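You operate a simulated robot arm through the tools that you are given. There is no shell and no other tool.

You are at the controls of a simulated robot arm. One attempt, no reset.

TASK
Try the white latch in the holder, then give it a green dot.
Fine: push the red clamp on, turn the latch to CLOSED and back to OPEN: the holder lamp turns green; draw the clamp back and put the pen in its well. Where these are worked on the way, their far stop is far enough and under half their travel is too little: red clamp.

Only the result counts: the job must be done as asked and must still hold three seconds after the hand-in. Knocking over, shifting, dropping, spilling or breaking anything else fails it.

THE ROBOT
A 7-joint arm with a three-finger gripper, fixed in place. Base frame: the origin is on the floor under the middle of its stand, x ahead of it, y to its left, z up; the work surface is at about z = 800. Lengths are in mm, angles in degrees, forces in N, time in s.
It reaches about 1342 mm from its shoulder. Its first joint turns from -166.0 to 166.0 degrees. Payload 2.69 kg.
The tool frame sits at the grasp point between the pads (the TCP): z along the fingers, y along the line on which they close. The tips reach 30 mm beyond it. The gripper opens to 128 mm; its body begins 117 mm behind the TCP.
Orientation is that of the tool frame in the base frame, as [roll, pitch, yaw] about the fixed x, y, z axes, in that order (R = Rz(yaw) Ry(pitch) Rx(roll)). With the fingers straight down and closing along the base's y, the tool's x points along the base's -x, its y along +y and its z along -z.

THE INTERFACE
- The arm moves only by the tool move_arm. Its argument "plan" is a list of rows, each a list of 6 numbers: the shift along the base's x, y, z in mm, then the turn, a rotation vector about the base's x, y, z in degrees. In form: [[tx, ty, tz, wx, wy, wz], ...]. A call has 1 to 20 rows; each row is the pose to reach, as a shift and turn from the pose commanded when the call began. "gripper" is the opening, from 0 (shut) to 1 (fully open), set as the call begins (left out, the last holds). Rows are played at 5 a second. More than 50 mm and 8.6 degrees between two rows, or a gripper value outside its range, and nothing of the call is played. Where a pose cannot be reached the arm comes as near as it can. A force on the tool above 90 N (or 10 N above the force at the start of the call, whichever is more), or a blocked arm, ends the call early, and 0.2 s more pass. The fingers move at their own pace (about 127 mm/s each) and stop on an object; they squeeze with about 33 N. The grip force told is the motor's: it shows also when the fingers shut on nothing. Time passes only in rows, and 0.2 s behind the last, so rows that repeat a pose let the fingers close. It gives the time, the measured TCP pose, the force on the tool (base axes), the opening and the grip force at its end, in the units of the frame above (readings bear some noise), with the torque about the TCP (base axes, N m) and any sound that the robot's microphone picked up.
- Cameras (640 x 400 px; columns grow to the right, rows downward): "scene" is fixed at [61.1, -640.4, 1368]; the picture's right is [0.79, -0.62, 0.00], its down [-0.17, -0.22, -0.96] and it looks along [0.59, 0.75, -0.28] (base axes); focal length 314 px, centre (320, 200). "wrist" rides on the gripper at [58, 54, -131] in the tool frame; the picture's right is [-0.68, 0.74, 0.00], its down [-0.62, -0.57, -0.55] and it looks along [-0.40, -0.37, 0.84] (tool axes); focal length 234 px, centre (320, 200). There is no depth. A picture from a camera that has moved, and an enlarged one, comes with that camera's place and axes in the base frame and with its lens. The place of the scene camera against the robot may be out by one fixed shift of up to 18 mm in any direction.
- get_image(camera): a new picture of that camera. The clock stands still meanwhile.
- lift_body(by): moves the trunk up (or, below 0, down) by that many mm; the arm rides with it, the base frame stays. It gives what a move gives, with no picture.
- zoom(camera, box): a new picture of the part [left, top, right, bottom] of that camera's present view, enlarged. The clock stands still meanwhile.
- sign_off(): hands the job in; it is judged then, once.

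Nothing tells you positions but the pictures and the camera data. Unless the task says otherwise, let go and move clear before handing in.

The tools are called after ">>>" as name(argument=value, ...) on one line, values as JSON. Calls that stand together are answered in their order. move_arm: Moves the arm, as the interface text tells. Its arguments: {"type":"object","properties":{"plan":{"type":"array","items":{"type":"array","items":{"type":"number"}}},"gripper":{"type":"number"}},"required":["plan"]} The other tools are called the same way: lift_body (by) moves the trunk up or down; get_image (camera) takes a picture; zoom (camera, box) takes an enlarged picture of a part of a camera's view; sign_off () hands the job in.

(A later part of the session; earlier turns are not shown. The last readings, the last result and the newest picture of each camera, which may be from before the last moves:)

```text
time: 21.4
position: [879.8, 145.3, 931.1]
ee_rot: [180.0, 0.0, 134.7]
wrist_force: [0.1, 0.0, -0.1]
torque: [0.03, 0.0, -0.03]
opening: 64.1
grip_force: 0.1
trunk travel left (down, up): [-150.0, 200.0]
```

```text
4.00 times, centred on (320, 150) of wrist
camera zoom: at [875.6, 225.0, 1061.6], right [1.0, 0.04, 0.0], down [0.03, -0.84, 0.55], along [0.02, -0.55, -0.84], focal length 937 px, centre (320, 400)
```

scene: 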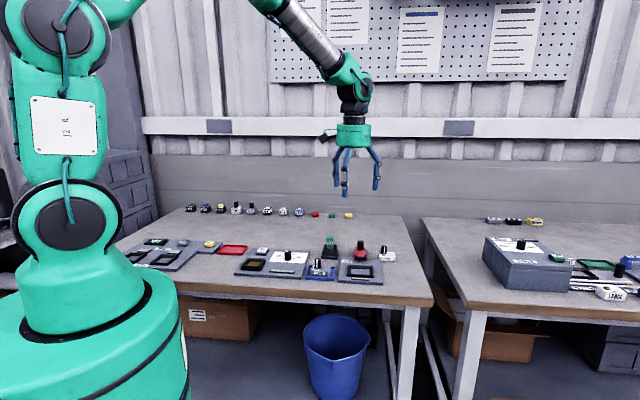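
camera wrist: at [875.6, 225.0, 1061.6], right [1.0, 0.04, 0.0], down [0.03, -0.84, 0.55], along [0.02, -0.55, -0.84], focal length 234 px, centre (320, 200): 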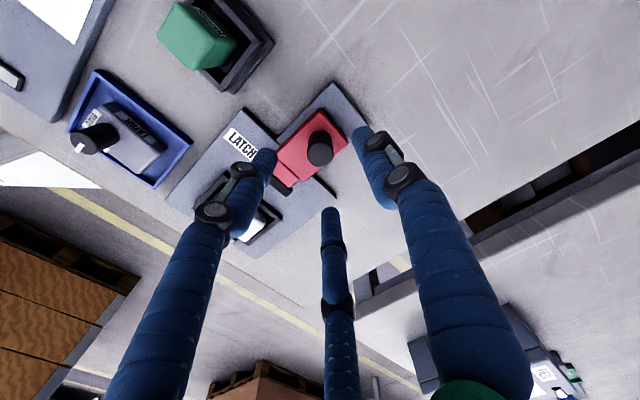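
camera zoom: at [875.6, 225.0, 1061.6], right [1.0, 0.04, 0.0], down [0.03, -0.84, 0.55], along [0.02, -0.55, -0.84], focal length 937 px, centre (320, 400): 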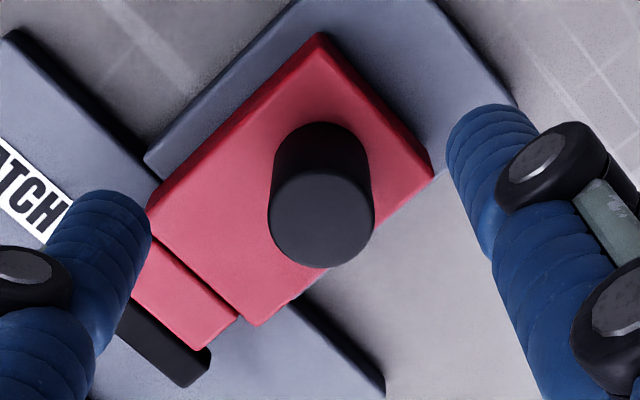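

The clamp knob is centred under the tool. I'll descend about 60 mm and close on it.

>>> move_arm(plan=[[0, 0, -20, 0, 0, 0], [0, 0, -40, 0, 0, 0], [0, 0, -55, 0, 0, 0], [0, 0, -60, 0, 0, 0], [0, 0, -60, 0, 0, 0]])

>>> zoom(camera="wrist", box=[220, 80, 420, 205])

>>> zoom(camera="scene", box=[320, 215, 400, 265])

```text
time: 22.6
position: [878.5, 145.9, 869.5]
ee_rot: [179.9, 0.0, 134.5]
wrist_force: [-0.7, -0.4, -0.1]
torque: [0.03, 0.01, -0.01]
opening: 64.1
grip_force: 0.1
trunk travel left (down, up): [-150.0, 200.0]
```

```text
3.20 times, centred on (320, 142) of wrist
camera zoom: at [874.5, 224.4, 1001.2], right [1.0, 0.04, 0.0], down [0.03, -0.84, 0.55], along [0.02, -0.55, -0.84], focal length 749 px, centre (320, 384)
```

zoom: 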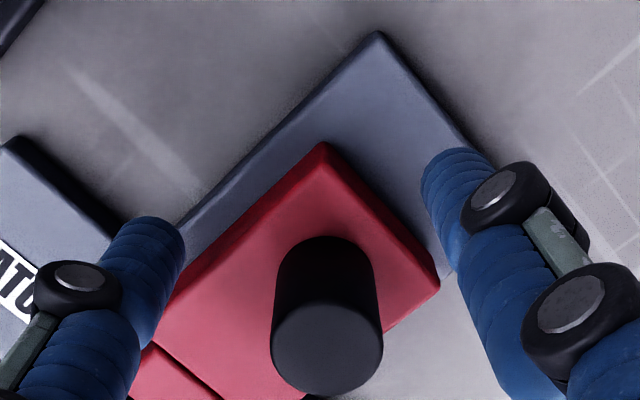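

```text
8.00 times, centred on (360, 240) of scene
camera zoom: at [61.1, -640.4, 1368.0], right [0.79, -0.62, 0.0], down [-0.17, -0.22, -0.96], along [0.59, 0.75, -0.28], focal length 2512 px, centre (0, -120)
```

zoom: 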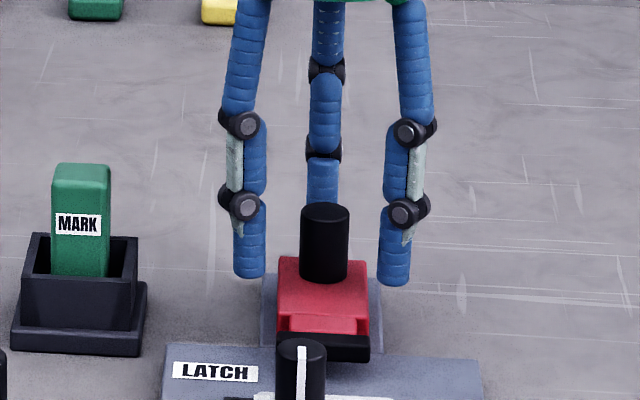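

Almost centred. I'll shift 1.3 mm in +x and close on the clamp knob.

>>> move_arm(plan=[[1.3, 0, 0, 0, 0, 0], [1.3, 0, 0, 0, 0, 0]])

>>> move_arm(plan=[[0, 0, 0, 0, 0, 0], [0, 0, 0, 0, 0, 0], [0, 0, 0, 0, 0, 0], [0, 0, 0, 0, 0, 0]], gripper=0)

>>> zoom(camera="scene", box=[320, 215, 400, 265])

```text
time: 23.2
position: [878.8, 146.3, 870.8]
ee_rot: [-179.9, 0.0, 134.7]
wrist_force: [0.0, -0.2, -1.4]
torque: [-0.01, 0.01, 0.03]
opening: 64.4
grip_force: 0.0
trunk travel left (down, up): [-150.0, 200.0]
```

```text
time: 24.2
position: [880.5, 144.0, 871.2]
ee_rot: [-180.0, 0.1, 134.5]
wrist_force: [4.8, -10.4, -1.4]
torque: [-0.18, -0.14, 0.2]
opening: 23.0
grip_force: 44.6
trunk travel left (down, up): [-150.0, 200.0]
```

```text
8.00 times, centred on (360, 240) of scene
camera zoom: at [61.1, -640.4, 1368.0], right [0.79, -0.62, 0.0], down [-0.17, -0.22, -0.96], along [0.59, 0.75, -0.28], focal length 2512 px, centre (0, -120)
```

zoom: 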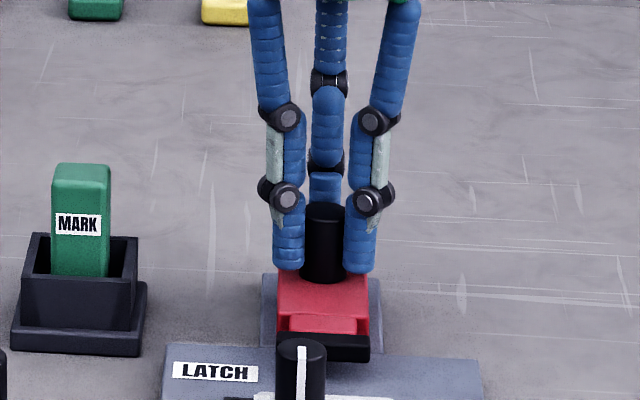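

The fingers hold the clamp knob at 23 mm. I'll push it toward the nest in steps, adding a small sideways correction, and watch the force.

>>> move_arm(plan=[[0.5, -1.2, 0, 0, 0, 0], [-3, -4.7, 0, 0, 0, 0], [-6.6, -8.3, 0, 0, 0, 0], [-10.1, -11.8, 0, 0, 0, 0], [-13.6, -15.3, 0, 0, 0, 0], [-13.6, -15.3, 0, 0, 0, 0]])

>>> zoom(camera="scene", box=[320, 215, 400, 265])

```text
time: 25.6
position: [865.9, 132.3, 870.2]
ee_rot: [-179.9, -0.1, 134.6]
wrist_force: [-4.0, 2.3, 6.0]
torque: [0.11, 0.17, 0.06]
opening: 23.1
grip_force: 44.8
trunk travel left (down, up): [-150.0, 200.0]
```

```text
8.00 times, centred on (360, 240) of scene
camera zoom: at [61.1, -640.4, 1368.0], right [0.79, -0.62, 0.0], down [-0.17, -0.22, -0.96], along [0.59, 0.75, -0.28], focal length 2512 px, centre (0, -120)
```

zoom: 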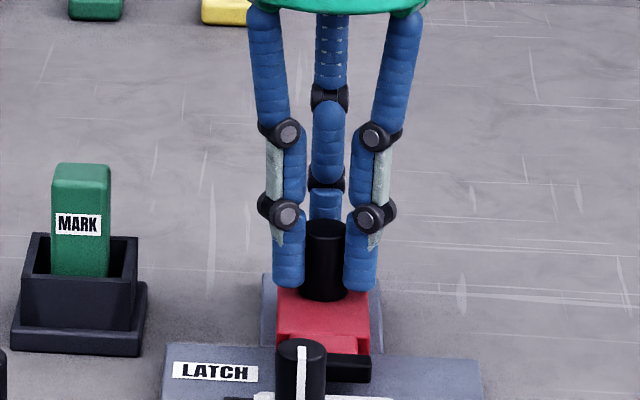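

The clamp slides freely. I'll continue.

>>> move_arm(plan=[[-3.5, -3.5, 0, 0, 0, 0], [-7, -7, 0, 0, 0, 0], [-10.5, -10.5, 0, 0, 0, 0], [-10.5, -10.5, 0, 0, 0, 0]])

>>> zoom(camera="scene", box=[320, 225, 400, 275])

```text
time: 26.6
position: [856.9, 119.9, 871.3]
ee_rot: [179.9, 0.0, 134.6]
wrist_force: [-1.7, 2.8, 7.9]
torque: [0.11, 0.0, 0.12]
opening: 23.1
grip_force: 44.9
trunk travel left (down, up): [-150.0, 200.0]
```

```text
8.00 times, centred on (360, 250) of scene
camera zoom: at [61.1, -640.4, 1368.0], right [0.79, -0.62, 0.0], down [-0.17, -0.22, -0.96], along [0.59, 0.75, -0.28], focal length 2512 px, centre (0, -200)
```

zoom: 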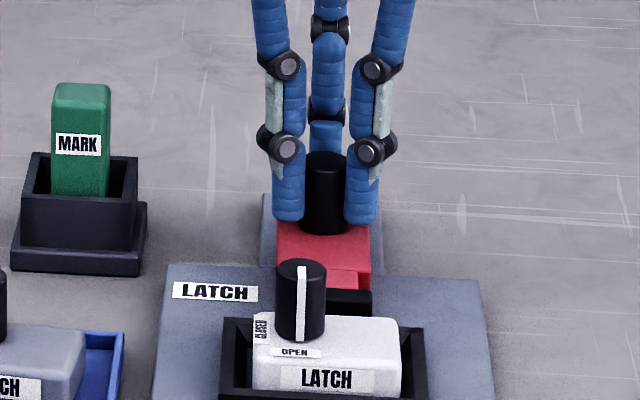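

About 34 mm of travel so far, and the pad is near the nest. I'll continue in small steps.

>>> move_arm(plan=[[-1.5, -1.5, 0, 0, 0, 0], [-3, -3, 0, 0, 0, 0], [-4, -4, 0, 0, 0, 0], [-4, -4, 0, 0, 0, 0]])

>>> zoom(camera="scene", box=[330, 240, 394, 280])

>>> zoom(camera="wrist", box=[160, 120, 320, 220])

```text
time: 27.6
position: [852.8, 117.9, 869.7]
ee_rot: [180.0, 0.0, 134.6]
wrist_force: [-4.0, 5.3, 10.8]
torque: [-0.1, 0.26, 0.29]
opening: 23.3
grip_force: 45.3
trunk travel left (down, up): [-150.0, 200.0]
```

```text
10.00 times, centred on (362, 260) of scene
camera zoom: at [61.1, -640.4, 1368.0], right [0.79, -0.62, 0.0], down [-0.17, -0.22, -0.96], along [0.59, 0.75, -0.28], focal length 3140 px, centre (-100, -400)
```

zoom: 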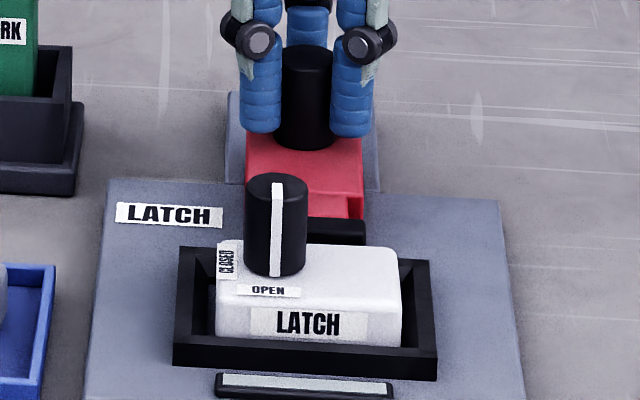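

```text
4.00 times, centred on (240, 170) of wrist
camera zoom: at [847.6, 195.7, 1001.6], right [1.0, 0.04, 0.0], down [0.03, -0.84, 0.55], along [0.02, -0.55, -0.84], focal length 937 px, centre (640, 320)
```

zoom: 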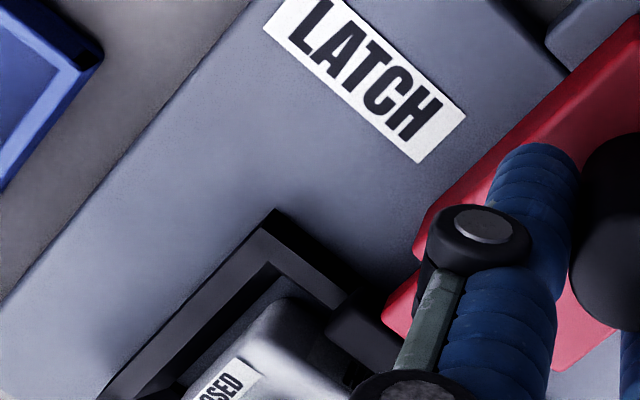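

The pad is at the rim with little resistance so far. I'll continue, easing the small side and vertical loads.

>>> move_arm(plan=[[-1.2, -0.5, 0.5, 0, 0, 0], [-2.2, -1.5, 0.8, 0, 0, 0], [-3.2, -2.5, 0.8, 0, 0, 0], [-3.9, -3.2, 0.8, 0, 0, 0], [-3.9, -3.2, 0.8, 0, 0, 0]])

>>> zoom(camera="scene", box=[330, 240, 394, 280])

>>> zoom(camera="wrist", box=[180, 140, 340, 240])

```text
time: 28.8
position: [848.4, 113.0, 870.8]
ee_rot: [-180.0, 0.0, 134.6]
wrist_force: [-1.2, 3.5, 0.0]
torque: [0.13, 0.04, 0.03]
opening: 23.2
grip_force: 45.0
trunk travel left (down, up): [-150.0, 200.0]
```

```text
10.00 times, centred on (362, 260) of scene
camera zoom: at [61.1, -640.4, 1368.0], right [0.79, -0.62, 0.0], down [-0.17, -0.22, -0.96], along [0.59, 0.75, -0.28], focal length 3140 px, centre (-100, -400)
```

zoom: 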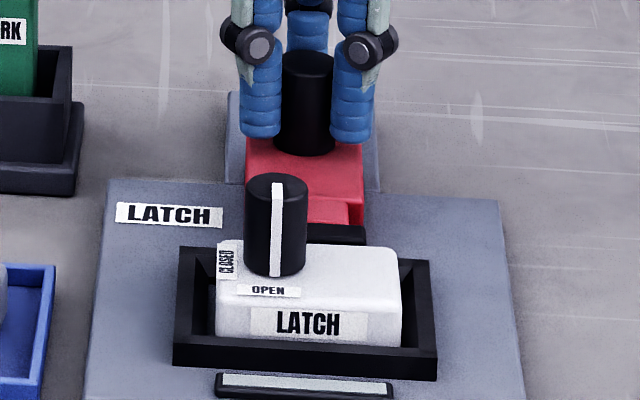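

```text
4.00 times, centred on (260, 190) of wrist
camera zoom: at [844.3, 192.2, 1001.6], right [1.0, 0.04, 0.0], down [0.03, -0.84, 0.55], along [0.02, -0.55, -0.84], focal length 937 px, centre (560, 240)
```

zoom: 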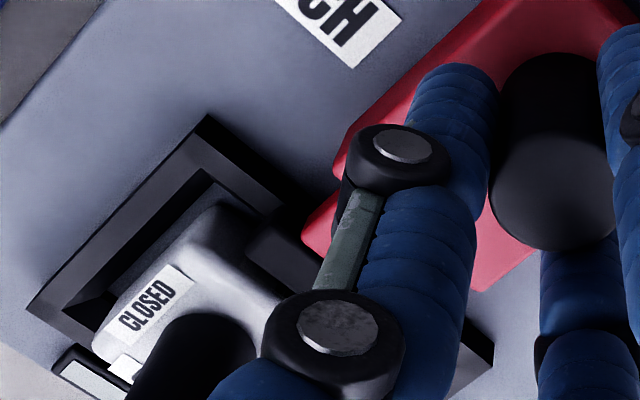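

Still moving freely at about 45 mm. I'll continue toward the stop.

>>> move_arm(plan=[[-1, -0.8, 0, 0, 0, 0], [-2, -1.8, 0, 0, 0, 0], [-3, -2.8, 0, 0, 0, 0], [-3, -2.8, 0, 0, 0, 0]])

>>> move_arm(plan=[[-1, -1, 0, 0, 0, 0], [-2, -2, 0, 0, 0, 0], [-2, -2, 0, 0, 0, 0]])

>>> zoom(camera="scene", box=[330, 240, 394, 280])

>>> zoom(camera="wrist", box=[180, 140, 340, 240])

```text
time: 29.8
position: [847.8, 113.3, 869.8]
ee_rot: [180.0, 0.0, 134.6]
wrist_force: [20.2, 27.5, -10.5]
torque: [0.88, -0.74, -0.08]
opening: 23.0
grip_force: 45.0
trunk travel left (down, up): [-150.0, 200.0]
```

```text
time: 30.6
position: [847.4, 112.4, 869.2]
ee_rot: [179.9, 0.2, 134.6]
wrist_force: [40.9, 60.7, -8.7]
torque: [1.86, -1.0, -0.17]
opening: 23.2
grip_force: 44.9
trunk travel left (down, up): [-150.0, 200.0]
```

```text
10.00 times, centred on (362, 260) of scene
camera zoom: at [61.1, -640.4, 1368.0], right [0.79, -0.62, 0.0], down [-0.17, -0.22, -0.96], along [0.59, 0.75, -0.28], focal length 3140 px, centre (-100, -400)
```

zoom: 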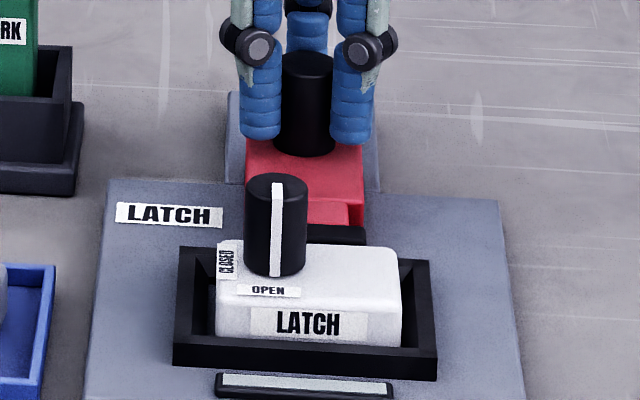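

```text
4.00 times, centred on (260, 190) of wrist
camera zoom: at [842.9, 191.6, 1001.6], right [1.0, 0.04, 0.0], down [0.03, -0.84, 0.55], along [0.02, -0.55, -0.84], focal length 937 px, centre (560, 240)
```

zoom: 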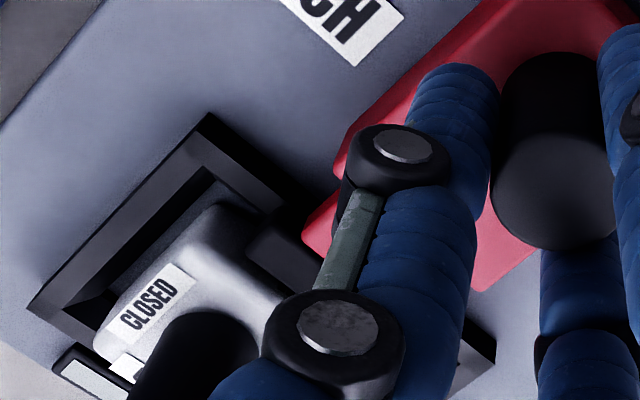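

The clamp hit its stop at about 46 mm of travel, with 73 N on the tool and the latch unmoved. I'll relieve the load before letting go.

>>> move_arm(plan=[[1.5, 1.5, 0, 0, 0, 0], [3, 3.2, 0, 0, 0, 0], [3.8, 4.2, 0, 0, 0, 0], [3.8, 4.2, 0, 0, 0, 0]])

```text
time: 31.6
position: [848.0, 112.5, 870.1]
ee_rot: [-179.9, 0.0, 134.6]
wrist_force: [24.7, 22.7, 9.1]
torque: [0.62, -0.7, 0.07]
opening: 23.0
grip_force: 45.6
trunk travel left (down, up): [-150.0, 200.0]
```

>>> move_arm(plan=[[0.8, 0.8, 0, 0, 0, 0], [0.8, 0.8, 0, 0, 0, 0], [0.8, 0.8, 0, 0, 0, 0]])

```text
time: 32.4
position: [849.0, 111.7, 870.8]
ee_rot: [-179.9, 0.1, 134.6]
wrist_force: [21.5, 4.5, 6.5]
torque: [0.03, -0.55, 0.03]
opening: 22.8
grip_force: 45.0
trunk travel left (down, up): [-150.0, 200.0]
```

>>> move_arm(plan=[[1.0, -0.2, 0.4, 0, 0, 0], [1.6, -0.2, 0.5, 0, 0, 0], [1.6, -0.2, 0.5, 0, 0, 0]])

>>> zoom(camera="scene", box=[330, 240, 394, 280])

```text
time: 33.2
position: [848.2, 113.5, 871.0]
ee_rot: [-179.9, -0.1, 134.5]
wrist_force: [8.5, 2.7, 1.5]
torque: [0.04, -0.26, 0.16]
opening: 23.2
grip_force: 45.0
trunk travel left (down, up): [-150.0, 200.0]
```

```text
10.00 times, centred on (362, 260) of scene
camera zoom: at [61.1, -640.4, 1368.0], right [0.79, -0.62, 0.0], down [-0.17, -0.22, -0.96], along [0.59, 0.75, -0.28], focal length 3140 px, centre (-100, -400)
```

zoom: 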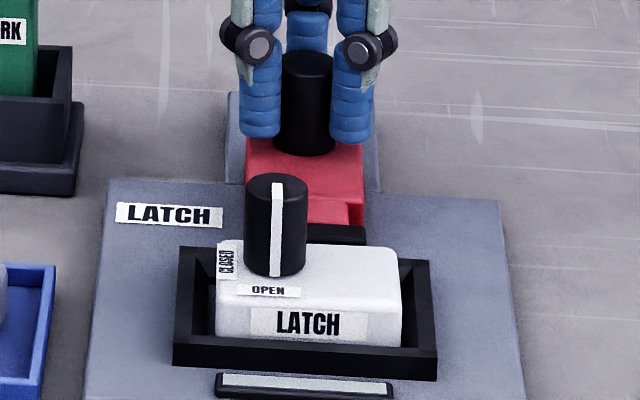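

The load is down to about 9 N and the clamp is still at its stop. I'll open and rise.

>>> move_arm(plan=[[0, 0, 0, 0, 0, 0], [0, 0, 0, 0, 0, 0], [0, 0, 0, 0, 0, 0]], gripper=0.5)

>>> move_arm(plan=[[0, 0, 20, 0, 0, 0], [0, 0, 45, 0, 0, 0], [0, 0, 70, 0, 0, 0], [0, 0, 70, 0, 0, 0]])

>>> get_image(camera="wrist")

>>> zoom(camera="scene", box=[330, 240, 394, 280])

```text
time: 34.0
position: [848.6, 113.4, 871.5]
ee_rot: [-180.0, 0.0, 134.6]
wrist_force: [0.4, -1.0, -0.8]
torque: [0.02, -0.01, -0.01]
opening: 63.9
grip_force: 0.1
trunk travel left (down, up): [-150.0, 200.0]
```

```text
time: 35.0
position: [849.7, 114.2, 941.5]
ee_rot: [-179.9, 0.0, 134.6]
wrist_force: [0.4, 0.8, -0.1]
torque: [-0.03, -0.02, -0.02]
opening: 64.1
grip_force: 0.1
trunk travel left (down, up): [-150.0, 200.0]
```

```text
taken
camera wrist: at [845.9, 193.1, 1072.6], right [1.0, 0.04, 0.0], down [0.03, -0.84, 0.55], along [0.02, -0.55, -0.84], focal length 234 px, centre (320, 200)
```

wrist: 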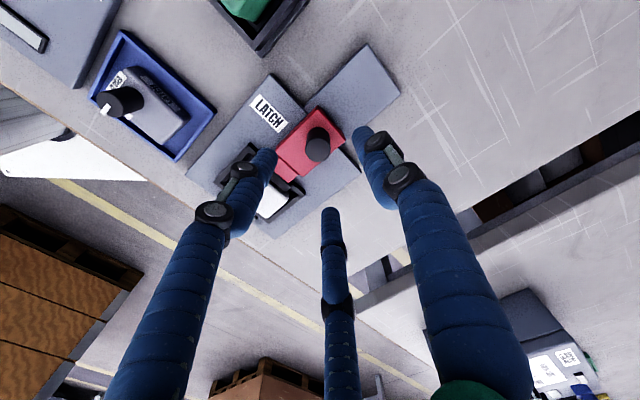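

```text
10.00 times, centred on (362, 260) of scene
camera zoom: at [61.1, -640.4, 1368.0], right [0.79, -0.62, 0.0], down [-0.17, -0.22, -0.96], along [0.59, 0.75, -0.28], focal length 3140 px, centre (-100, -400)
```

zoom: 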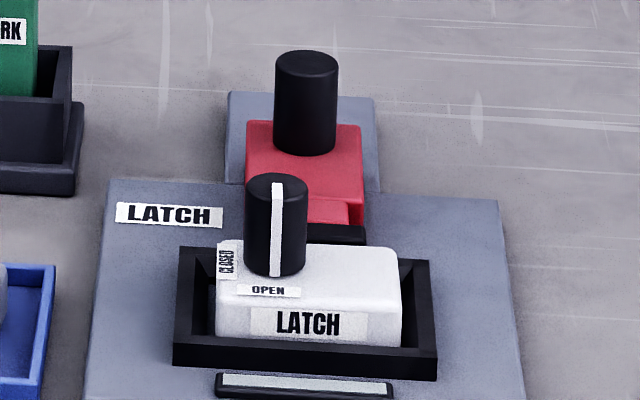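

The clamp is on. Now I'll return above the latch knob and line up.

>>> move_arm(plan=[[-26, -20, 0, 0, 0, 0], [-52, -41, 0, 0, 0, 0], [-79, -62.5, 0, 0, 0, 0], [-79, -62.5, -8, 0, 0, 0], [-79, -62.5, -8, 0, 0, 0]])

>>> zoom(camera="wrist", box=[240, 100, 400, 200])

```text
time: 36.2
position: [773.4, 51.7, 932.5]
ee_rot: [179.9, 0.0, 134.6]
wrist_force: [1.0, 0.2, -0.2]
torque: [0.02, 0.03, -0.02]
opening: 63.9
grip_force: 0.1
trunk travel left (down, up): [-150.0, 200.0]
```

```text
4.00 times, centred on (320, 150) of wrist
camera zoom: at [768.3, 131.4, 1064.2], right [1.0, 0.04, 0.0], down [0.03, -0.84, 0.55], along [0.02, -0.55, -0.84], focal length 937 px, centre (320, 400)
```

zoom: 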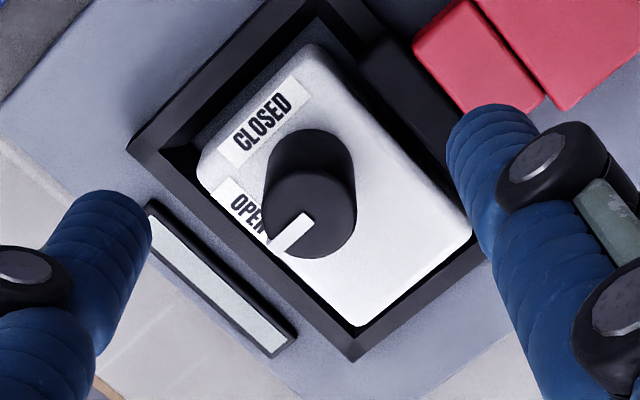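

The knob is about 2.4 mm off in x. I'll correct that and descend.

>>> move_arm(plan=[[-2.4, -0.6, 0, 0, 0, 0], [-2.4, -0.6, -22, 0, 0, 0], [-2.4, -0.6, -44, 0, 0, 0], [-2.4, -0.6, -60, 0, 0, 0], [-2.4, -0.6, -65.5, 0, 0, 0], [-2.4, -0.6, -65.5, 0, 0, 0]])

>>> zoom(camera="wrist", box=[220, 80, 420, 205])

>>> zoom(camera="scene", box=[324, 230, 404, 280])

```text
time: 37.6
position: [769.9, 49.6, 867.6]
ee_rot: [180.0, 0.0, 134.7]
wrist_force: [0.2, -0.2, 0.2]
torque: [-0.02, -0.01, 0.01]
opening: 63.8
grip_force: 0.0
trunk travel left (down, up): [-150.0, 200.0]
```

```text
3.20 times, centred on (320, 142) of wrist
camera zoom: at [765.3, 129.2, 998.4], right [1.0, 0.04, 0.0], down [0.03, -0.84, 0.55], along [0.02, -0.55, -0.84], focal length 749 px, centre (320, 384)
```

zoom: 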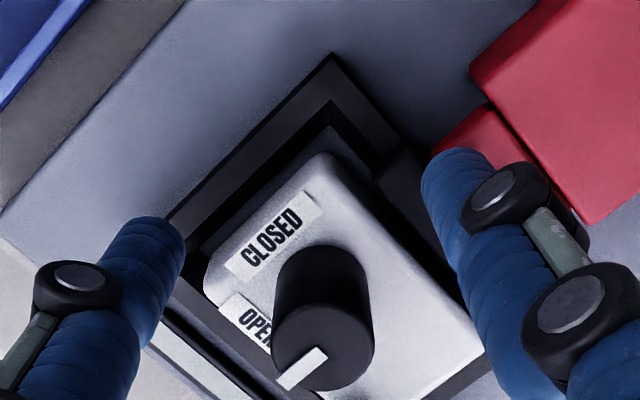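

```text
8.00 times, centred on (364, 255) of scene
camera zoom: at [61.1, -640.4, 1368.0], right [0.79, -0.62, 0.0], down [-0.17, -0.22, -0.96], along [0.59, 0.75, -0.28], focal length 2512 px, centre (-32, -240)
```

zoom: 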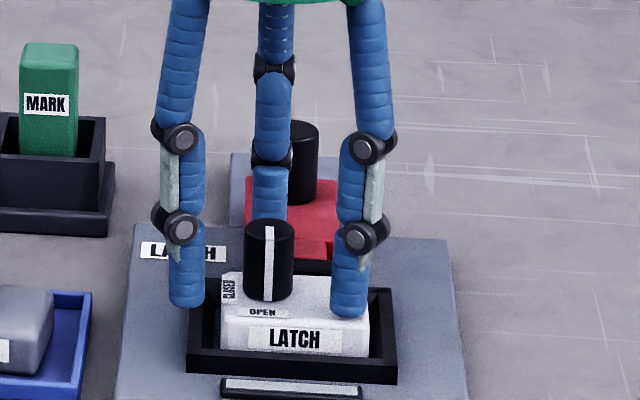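

It's centred within 1 mm. I'll close on the knob, then turn toward CLOSED (clockwise) in stages.

>>> move_arm(plan=[[0.7, 0.2, 0, 0, 0, 0], [0.7, 0.2, 0, 0, 0, 0]])

>>> move_arm(plan=[[0, 0, 0, 0, 0, 0], [0, 0, 0, 0, 0, 0], [0, 0, 0, 0, 0, 0], [0, 0, 0, 0, 0, 0]], gripper=0)

>>> move_arm(plan=[[0, 0, 0, 0, 0, -7.5], [0, 0, 0, 0, 0, -15], [0, 0, 0, 0, 0, -22.5], [0, 0, 0, 0, 0, -30], [0, 0, 0, 0, 0, -30]])

>>> zoom(camera="scene", box=[324, 230, 404, 280])

>>> get_image(camera="wrist")

```text
time: 38.2
position: [770.2, 49.8, 867.5]
ee_rot: [180.0, 0.0, 134.6]
wrist_force: [1.1, 0.0, -0.3]
torque: [0.01, -0.02, -0.01]
opening: 63.8
grip_force: 0.0
trunk travel left (down, up): [-150.0, 200.0]
```

```text
time: 39.2
position: [770.3, 50.9, 868.7]
ee_rot: [179.9, 0.0, 134.6]
wrist_force: [0.6, 0.5, 0.1]
torque: [0.04, -0.02, -0.03]
opening: 20.5
grip_force: 33.2
trunk travel left (down, up): [-150.0, 200.0]
```

```text
time: 40.4
position: [769.0, 51.0, 867.3]
ee_rot: [180.0, 0.0, 104.5]
wrist_force: [3.8, 2.2, 0.2]
torque: [0.1, -0.16, -0.02]
opening: 20.7
grip_force: 32.7
trunk travel left (down, up): [-150.0, 200.0]
```

```text
8.00 times, centred on (364, 255) of scene
camera zoom: at [61.1, -640.4, 1368.0], right [0.79, -0.62, 0.0], down [-0.17, -0.22, -0.96], along [0.59, 0.75, -0.28], focal length 2512 px, centre (-32, -240)
```

zoom: 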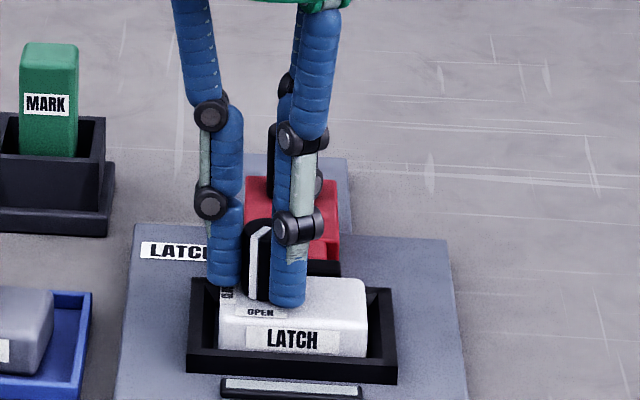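

```text
taken
camera wrist: at [805.2, 120.4, 998.7], right [0.88, -0.47, 0.0], down [-0.39, -0.74, 0.55], along [-0.26, -0.48, -0.84], focal length 234 px, centre (320, 200)
```

wrist: 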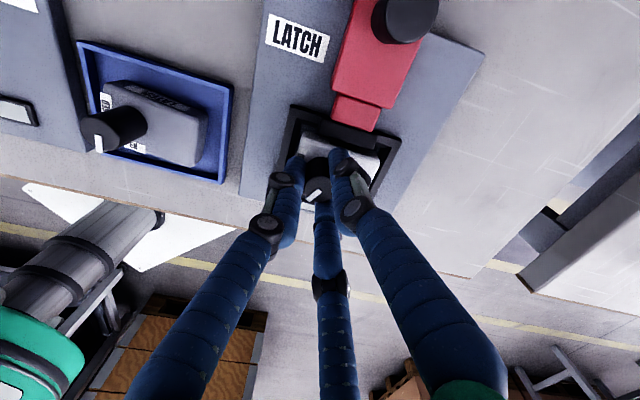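

The knob is turning and the body stays put. I'll continue toward CLOSED.

>>> move_arm(plan=[[0, 0, 0, 0, 0, -7.5], [0, 0, 0, 0, 0, -15], [0, 0, 0, 0, 0, -22.5], [0, 0, 0, 0, 0, -30], [0, 0, 0, 0, 0, -30]])

>>> move_arm(plan=[[0, 0, 0, 0, 0, -7.5], [0, 0, 0, 0, 0, -15], [0, 0, 0, 0, 0, -22.5], [0, 0, 0, 0, 0, -28], [0, 0, 0, 0, 0, -28]])

>>> zoom(camera="scene", box=[324, 230, 404, 280])

>>> get_image(camera="wrist")

>>> zoom(camera="wrist", box=[260, 110, 380, 210])

```text
time: 41.6
position: [769.0, 50.6, 867.2]
ee_rot: [-180.0, 0.0, 74.6]
wrist_force: [2.0, 3.5, 5.6]
torque: [0.14, 0.02, 0.0]
opening: 20.5
grip_force: 33.1
trunk travel left (down, up): [-150.0, 200.0]
```

```text
time: 42.8
position: [769.4, 50.3, 867.6]
ee_rot: [180.0, 0.0, 46.6]
wrist_force: [3.7, 2.2, 1.1]
torque: [0.14, -0.2, -0.04]
opening: 20.4
grip_force: 32.9
trunk travel left (down, up): [-150.0, 200.0]
```

```text
8.00 times, centred on (364, 255) of scene
camera zoom: at [61.1, -640.4, 1368.0], right [0.79, -0.62, 0.0], down [-0.17, -0.22, -0.96], along [0.59, 0.75, -0.28], focal length 2512 px, centre (-32, -240)
```

zoom: 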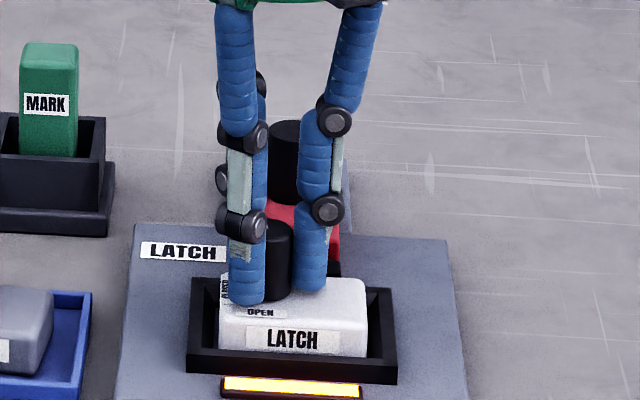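

```text
taken
camera wrist: at [847.2, 55.9, 998.6], right [0.07, -1.0, 0.0], down [-0.83, -0.06, 0.55], along [-0.55, -0.04, -0.84], focal length 234 px, centre (320, 200)
```

wrist: 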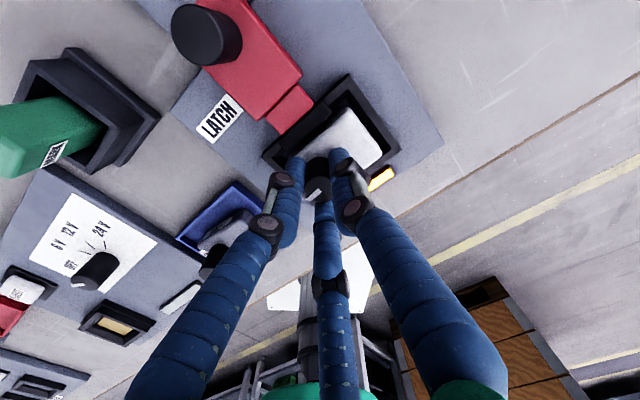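

```text
4.00 times, centred on (320, 160) of wrist
camera zoom: at [847.2, 55.9, 998.6], right [0.07, -1.0, 0.0], down [-0.83, -0.06, 0.55], along [-0.55, -0.04, -0.84], focal length 937 px, centre (320, 360)
```

zoom: 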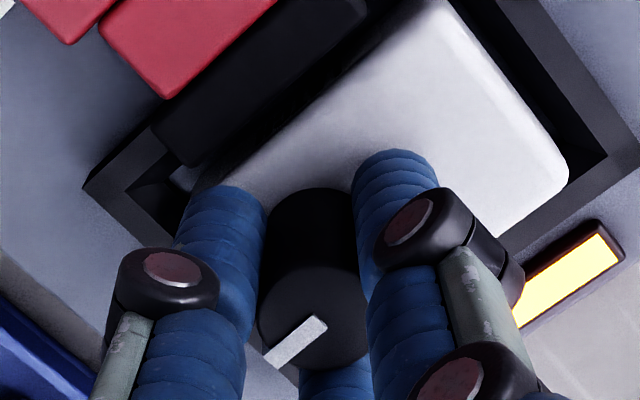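

The holder lamp has turned amber and the pointer is at CLOSED. I'll turn it back to OPEN.

>>> move_arm(plan=[[0, 0, 0, 0, 0, 0], [0, 0, 0, 0, 0, 7.5], [0, 0, 0, 0, 0, 15], [0, 0, 0, 0, 0, 22.5], [0, 0, 0, 0, 0, 30], [0, 0, 0, 0, 0, 37.5], [0, 0, 0, 0, 0, 45], [0, 0, 0, 0, 0, 45]])

>>> move_arm(plan=[[0, 0, 0, 0, 0, 7.5], [0, 0, 0, 0, 0, 15], [0, 0, 0, 0, 0, 22.5], [0, 0, 0, 0, 0, 30], [0, 0, 0, 0, 0, 37.5], [0, 0, 0, 0, 0, 43], [0, 0, 0, 0, 0, 43]])

>>> zoom(camera="scene", box=[324, 230, 404, 280])

>>> zoom(camera="wrist", box=[240, 110, 400, 210])

```text
time: 44.6
position: [770.0, 50.6, 866.4]
ee_rot: [-180.0, 0.0, 91.7]
wrist_force: [1.3, 1.4, 0.0]
torque: [0.06, -0.14, 0.01]
opening: 20.3
grip_force: 33.3
trunk travel left (down, up): [-150.0, 200.0]
```

```text
time: 46.2
position: [769.3, 51.3, 867.8]
ee_rot: [-180.0, 0.0, 134.7]
wrist_force: [2.3, 6.6, 0.9]
torque: [0.27, -0.16, -0.17]
opening: 20.6
grip_force: 32.9
trunk travel left (down, up): [-150.0, 200.0]
```

```text
8.00 times, centred on (364, 255) of scene
camera zoom: at [61.1, -640.4, 1368.0], right [0.79, -0.62, 0.0], down [-0.17, -0.22, -0.96], along [0.59, 0.75, -0.28], focal length 2512 px, centre (-32, -240)
```

zoom: 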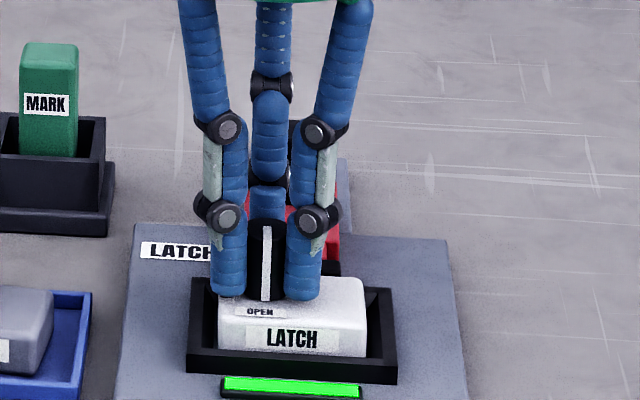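

```text
4.00 times, centred on (320, 160) of wrist
camera zoom: at [764.6, 130.2, 998.8], right [1.0, 0.04, 0.0], down [0.03, -0.84, 0.55], along [0.02, -0.55, -0.84], focal length 937 px, centre (320, 360)
```

zoom: 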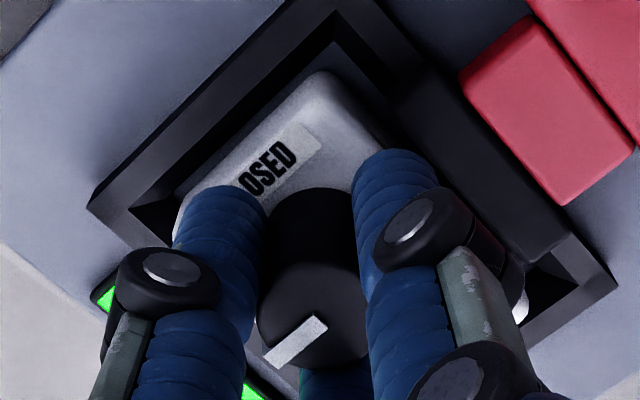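

The lamp is green and the pointer is back at OPEN. I'll release the knob and rise.

>>> move_arm(plan=[[0, 0, 0, 0, 0, 0], [0, 0, 0, 0, 0, 0], [0, 0, 0, 0, 0, 0]], gripper=0.5)

>>> move_arm(plan=[[0, 0, 20, 0, 0, 0], [0, 0, 45, 0, 0, 0], [0, 0, 72, 0, 0, 0], [0, 0, 72, 0, 0, 0]])

>>> zoom(camera="wrist", box=[240, 100, 400, 200])

>>> zoom(camera="scene", box=[324, 230, 404, 280])

```text
time: 47.0
position: [768.9, 51.2, 867.8]
ee_rot: [-179.9, 0.0, 134.6]
wrist_force: [0.0, 0.2, 0.1]
torque: [-0.01, 0.01, 0.04]
opening: 64.1
grip_force: 0.0
trunk travel left (down, up): [-150.0, 200.0]
```

```text
time: 48.0
position: [769.2, 50.7, 941.0]
ee_rot: [-180.0, 0.0, 134.6]
wrist_force: [0.3, 0.3, -0.3]
torque: [-0.01, -0.05, -0.02]
opening: 64.0
grip_force: 0.0
trunk travel left (down, up): [-150.0, 200.0]
```

```text
4.00 times, centred on (320, 150) of wrist
camera zoom: at [764.7, 130.2, 1073.2], right [1.0, 0.04, 0.0], down [0.03, -0.84, 0.55], along [0.02, -0.55, -0.84], focal length 937 px, centre (320, 400)
```

zoom: 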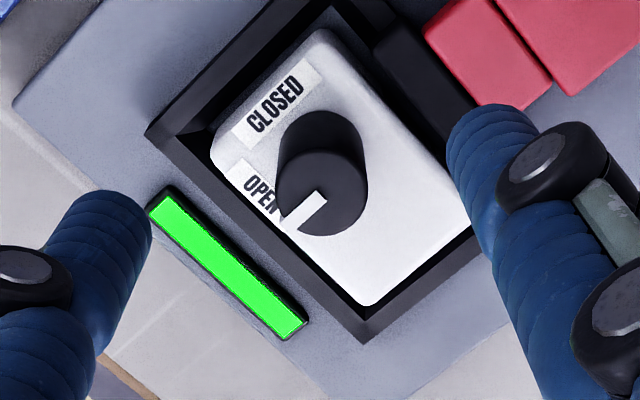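

```text
8.00 times, centred on (364, 255) of scene
camera zoom: at [61.1, -640.4, 1368.0], right [0.79, -0.62, 0.0], down [-0.17, -0.22, -0.96], along [0.59, 0.75, -0.28], focal length 2512 px, centre (-32, -240)
```

zoom: 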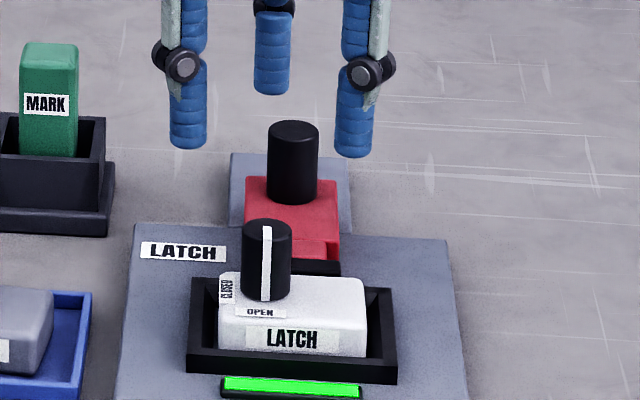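

The lamp stays green with the hand clear. Next I'll draw the clamp back, so I'm moving above its knob.

>>> move_arm(plan=[[27, 21, 0, 0, 0, 0], [54, 42, 0, 0, 0, 0], [81.2, 63.1, 0, 0, 0, 0], [81.2, 63.1, -8, 0, 0, 0], [81.2, 63.1, -8, 0, 0, 0]])

>>> zoom(camera="wrist", box=[240, 100, 400, 200])

```text
time: 49.2
position: [850.3, 111.6, 933.8]
ee_rot: [180.0, 0.1, 134.8]
wrist_force: [0.1, -1.0, -0.1]
torque: [-0.01, 0.05, 0.02]
opening: 63.8
grip_force: 0.0
trunk travel left (down, up): [-150.0, 200.0]
```

```text
4.00 times, centred on (320, 150) of wrist
camera zoom: at [845.7, 191.1, 1064.7], right [1.0, 0.04, 0.0], down [0.03, -0.84, 0.55], along [0.02, -0.55, -0.84], focal length 937 px, centre (320, 400)
```

zoom: 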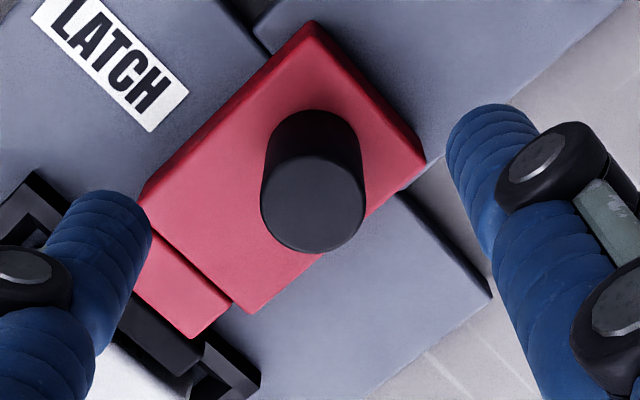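

The knob is about (-1.6, +2) mm from the tool axis. I'll correct for that and descend.

>>> move_arm(plan=[[-1.6, 2.0, 0, 0, 0, 0], [-1.6, 2.0, -20, 0, 0, 0], [-1.6, 2.0, -40, 0, 0, 0], [-1.6, 2.0, -55, 0, 0, 0], [-1.6, 2.0, -61, 0, 0, 0], [-1.6, 2.0, -61, 0, 0, 0]])

>>> zoom(camera="wrist", box=[220, 80, 420, 205])

```text
time: 50.6
position: [848.7, 115.5, 872.0]
ee_rot: [-180.0, -0.2, 134.6]
wrist_force: [-0.3, -0.1, -1.1]
torque: [-0.03, -0.01, 0.02]
opening: 64.1
grip_force: 0.0
trunk travel left (down, up): [-150.0, 200.0]
```

```text
3.20 times, centred on (320, 142) of wrist
camera zoom: at [844.9, 194.6, 1002.8], right [1.0, 0.04, 0.0], down [0.03, -0.84, 0.55], along [0.02, -0.55, -0.84], focal length 749 px, centre (320, 384)
```

zoom: 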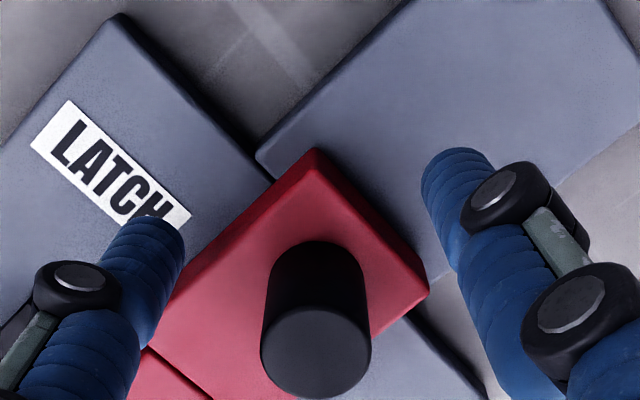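

>>> move_arm(plan=[[-1.0, -1.0, 0, 0, 0, 0], [-1.0, -1.0, 0, 0, 0, 0]])

>>> move_arm(plan=[[0, 0, 0, 0, 0, 0], [0, 0, 0, 0, 0, 0], [0, 0, 0, 0, 0, 0], [0, 0, 0, 0, 0, 0]], gripper=0)

```text
time: 51.2
position: [848.0, 114.0, 871.4]
ee_rot: [180.0, 0.0, 134.6]
wrist_force: [0.1, 0.9, 0.7]
torque: [-0.01, -0.02, 0.0]
opening: 64.0
grip_force: 0.1
trunk travel left (down, up): [-150.0, 200.0]
```

```text
time: 52.2
position: [848.1, 114.0, 871.1]
ee_rot: [179.9, 0.0, 134.6]
wrist_force: [8.3, -11.2, -3.2]
torque: [-0.43, -0.33, 0.12]
opening: 23.4
grip_force: 45.1
trunk travel left (down, up): [-150.0, 200.0]
```

The knob is gripped. I'll draw the clamp back along its slide.

>>> move_arm(plan=[[0.7, -0.8, 0.2, 0, 0, 0], [3.7, 2.2, 0.2, 0, 0, 0], [7.2, 5.7, 0.2, 0, 0, 0], [10.7, 9.2, 0.2, 0, 0, 0], [14.2, 12.7, 0.2, 0, 0, 0], [17.7, 16.2, 0.2, 0, 0, 0], [17.7, 16.2, 0.2, 0, 0, 0]])

>>> move_arm(plan=[[3.5, 3.5, 0, 0, 0, 0], [7, 7, 0, 0, 0, 0], [10.5, 10.5, 0, 0, 0, 0], [10.5, 10.5, 0, 0, 0, 0]])

>>> zoom(camera="scene", box=[320, 225, 400, 275])

```text
time: 53.8
position: [866.6, 131.6, 870.2]
ee_rot: [179.9, 0.0, 134.6]
wrist_force: [7.2, -7.8, 4.3]
torque: [-0.29, -0.14, 0.06]
opening: 23.3
grip_force: 45.4
trunk travel left (down, up): [-150.0, 200.0]
```

```text
time: 54.8
position: [876.7, 141.6, 871.6]
ee_rot: [-180.0, 0.0, 134.5]
wrist_force: [5.6, -4.3, 5.5]
torque: [-0.08, -0.17, 0.16]
opening: 23.4
grip_force: 45.1
trunk travel left (down, up): [-150.0, 200.0]
```

```text
8.00 times, centred on (360, 250) of scene
camera zoom: at [61.1, -640.4, 1368.0], right [0.79, -0.62, 0.0], down [-0.17, -0.22, -0.96], along [0.59, 0.75, -0.28], focal length 2512 px, centre (0, -200)
```

zoom: 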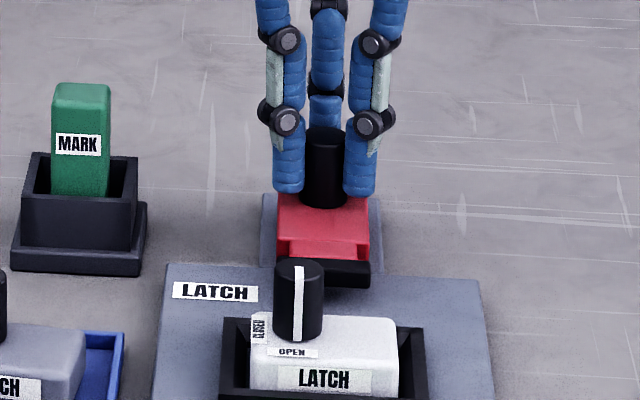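

>>> move_arm(plan=[[1.5, 1.2, -0.2, 0, 0, 0], [3, 2.7, -0.2, 0, 0, 0], [3, 2.7, -0.2, 0, 0, 0]])

>>> move_arm(plan=[[1, 1, 0, 0, 0, 0], [2, 2, 0, 0, 0, 0], [2, 2, 0, 0, 0, 0]])

```text
time: 55.6
position: [879.6, 144.0, 871.5]
ee_rot: [-180.0, -0.1, 134.6]
wrist_force: [4.5, -1.4, 9.9]
torque: [0.0, -0.13, 0.12]
opening: 23.1
grip_force: 45.0
trunk travel left (down, up): [-150.0, 200.0]
```

```text
time: 56.4
position: [881.4, 144.8, 871.0]
ee_rot: [-179.9, 0.0, 134.6]
wrist_force: [-0.6, -10.5, 11.8]
torque: [-0.42, 0.08, 0.01]
opening: 23.0
grip_force: 44.8
trunk travel left (down, up): [-150.0, 200.0]
```

The clamp is at its rear stop, where it started. I'll relieve the load, release and rise.

>>> move_arm(plan=[[-0.4, -1.2, 0.9, 0, 0, 0], [-0.4, -1.2, 0.9, 0, 0, 0]])

>>> move_arm(plan=[[0, 0, 0, 0, 0, 0], [0, 0, 0, 0, 0, 0], [0, 0, 0, 0, 0, 0]], gripper=0.5)

>>> move_arm(plan=[[0, 0, 20, 0, 0, 0], [0, 0, 50, 0, 0, 0], [0, 0, 90, 0, 0, 0], [0, 0, 130, 0, 0, 0], [0, 0, 130, 0, 0, 0]])

>>> zoom(camera="scene", box=[290, 200, 418, 280])

>>> get_image(camera="wrist")

```text
time: 57.0
position: [879.0, 143.8, 871.5]
ee_rot: [180.0, -0.1, 134.6]
wrist_force: [2.3, -1.9, 2.1]
torque: [0.07, -0.26, 0.18]
opening: 23.3
grip_force: 45.0
trunk travel left (down, up): [-150.0, 200.0]
```

```text
time: 57.8
position: [881.1, 145.0, 871.8]
ee_rot: [180.0, 0.1, 134.6]
wrist_force: [0.7, -0.2, -0.2]
torque: [-0.01, 0.0, -0.02]
opening: 64.0
grip_force: 0.1
trunk travel left (down, up): [-150.0, 200.0]
```

```text
time: 59.0
position: [879.3, 145.3, 1002.0]
ee_rot: [-180.0, 0.0, 134.7]
wrist_force: [-0.9, -0.5, 0.8]
torque: [-0.02, -0.04, -0.02]
opening: 63.8
grip_force: 0.1
trunk travel left (down, up): [-150.0, 200.0]
```

```text
5.00 times, centred on (354, 240) of scene
camera zoom: at [61.1, -640.4, 1368.0], right [0.79, -0.62, 0.0], down [-0.17, -0.22, -0.96], along [0.59, 0.75, -0.28], focal length 1570 px, centre (150, 0)
```

zoom: 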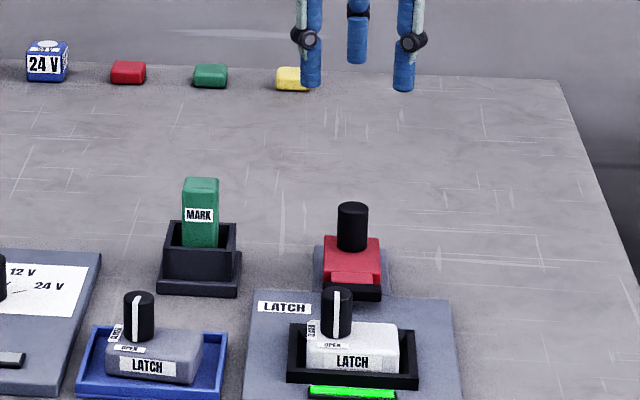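

```text
taken
camera wrist: at [875.0, 225.0, 1133.7], right [1.0, 0.04, 0.0], down [0.03, -0.84, 0.55], along [0.02, -0.55, -0.84], focal length 234 px, centre (320, 200)
```

wrist: 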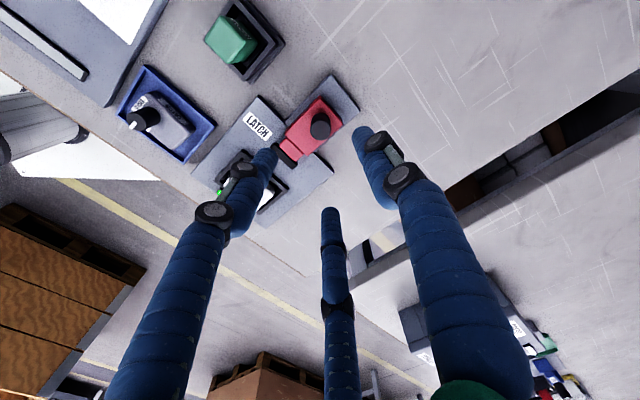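

The clamp is back, the lamp is green and the latch is undisturbed. Next is the green MARK pen, so I'm moving above its well.

>>> move_arm(plan=[[-25, 19, 0, 0, 0, 0], [-50, 38, 0, 0, 0, 0], [-75, 58, 0, 0, 0, 0], [-100, 78, -15, 0, 0, 0], [-100, 78, -35, 0, 0, 0], [-100, 78, -35, 0, 0, 0]], gripper=0.7)

>>> get_image(camera="wrist")

>>> zoom(camera="wrist", box=[240, 90, 400, 190])

>>> zoom(camera="scene", box=[304, 210, 368, 250])

```text
time: 60.4
position: [781.3, 222.4, 966.4]
ee_rot: [-179.9, 0.0, 134.5]
wrist_force: [0.7, 0.3, -0.8]
torque: [0.0, 0.03, 0.01]
opening: 89.5
grip_force: 0.1
trunk travel left (down, up): [-150.0, 200.0]
```

```text
taken
camera wrist: at [776.7, 301.4, 1097.6], right [1.0, 0.04, 0.0], down [0.03, -0.84, 0.55], along [0.02, -0.55, -0.84], focal length 234 px, centre (320, 200)
```

wrist: 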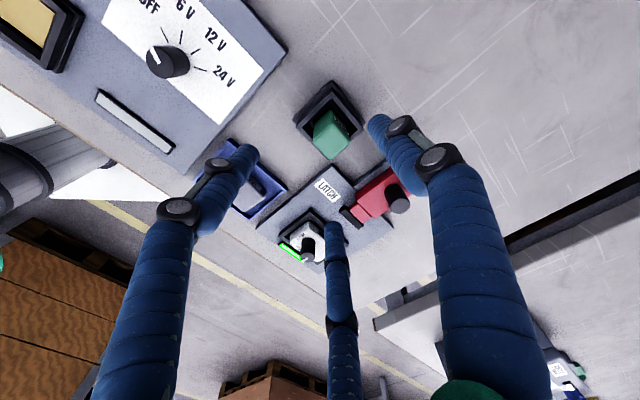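

```text
4.00 times, centred on (320, 140) of wrist
camera zoom: at [776.7, 301.4, 1097.6], right [1.0, 0.04, 0.0], down [0.03, -0.84, 0.55], along [0.02, -0.55, -0.84], focal length 937 px, centre (320, 440)
```

zoom: 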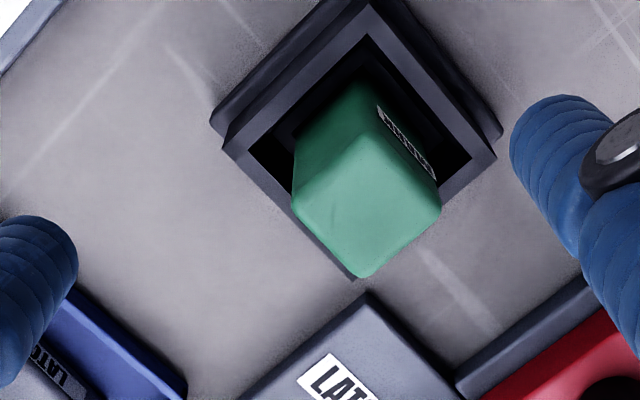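

```text
10.00 times, centred on (336, 230) of scene
camera zoom: at [61.1, -640.4, 1368.0], right [0.79, -0.62, 0.0], down [-0.17, -0.22, -0.96], along [0.59, 0.75, -0.28], focal length 3140 px, centre (160, -100)
```

zoom: 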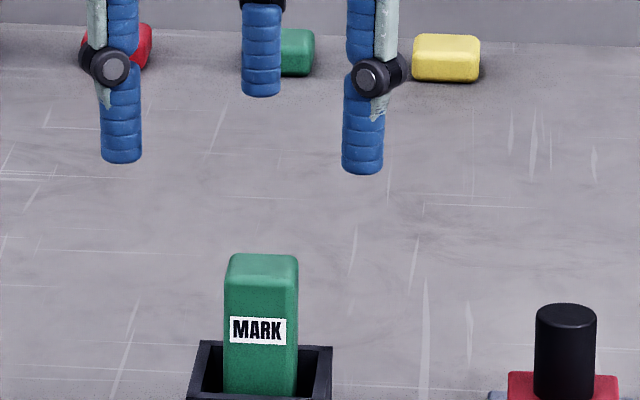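

The pen is a 25 mm square block, aligned with the holder, with its axis near (790, 228). It stands in a roomy 41 mm well. I'll centre over it and check.

>>> move_arm(plan=[[5.5, 3, 0, 0, 0, 0], [11, 5.8, 0, 0, 0, 0], [11, 5.8, 0, 0, 0, 0], [11, 5.8, 0, 0, 0, 0]])

>>> zoom(camera="wrist", box=[240, 90, 400, 190])

```text
time: 61.4
position: [791.5, 228.4, 967.4]
ee_rot: [180.0, 0.0, 134.6]
wrist_force: [0.5, -0.9, -0.6]
torque: [-0.03, -0.03, 0.0]
opening: 89.7
grip_force: 0.0
trunk travel left (down, up): [-150.0, 200.0]
```

```text
4.00 times, centred on (320, 140) of wrist
camera zoom: at [787.4, 307.4, 1098.4], right [1.0, 0.04, 0.0], down [0.03, -0.84, 0.55], along [0.02, -0.55, -0.84], focal length 937 px, centre (320, 440)
```

zoom: 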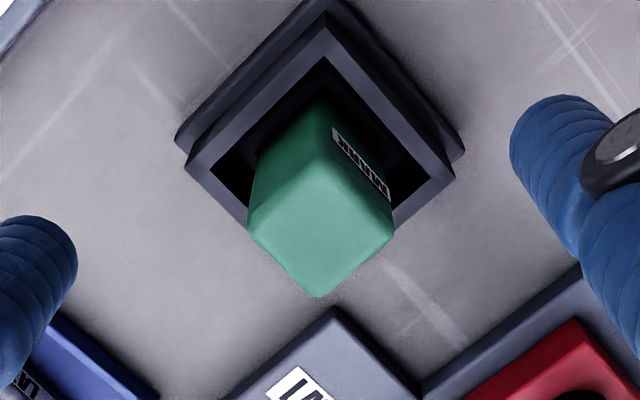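

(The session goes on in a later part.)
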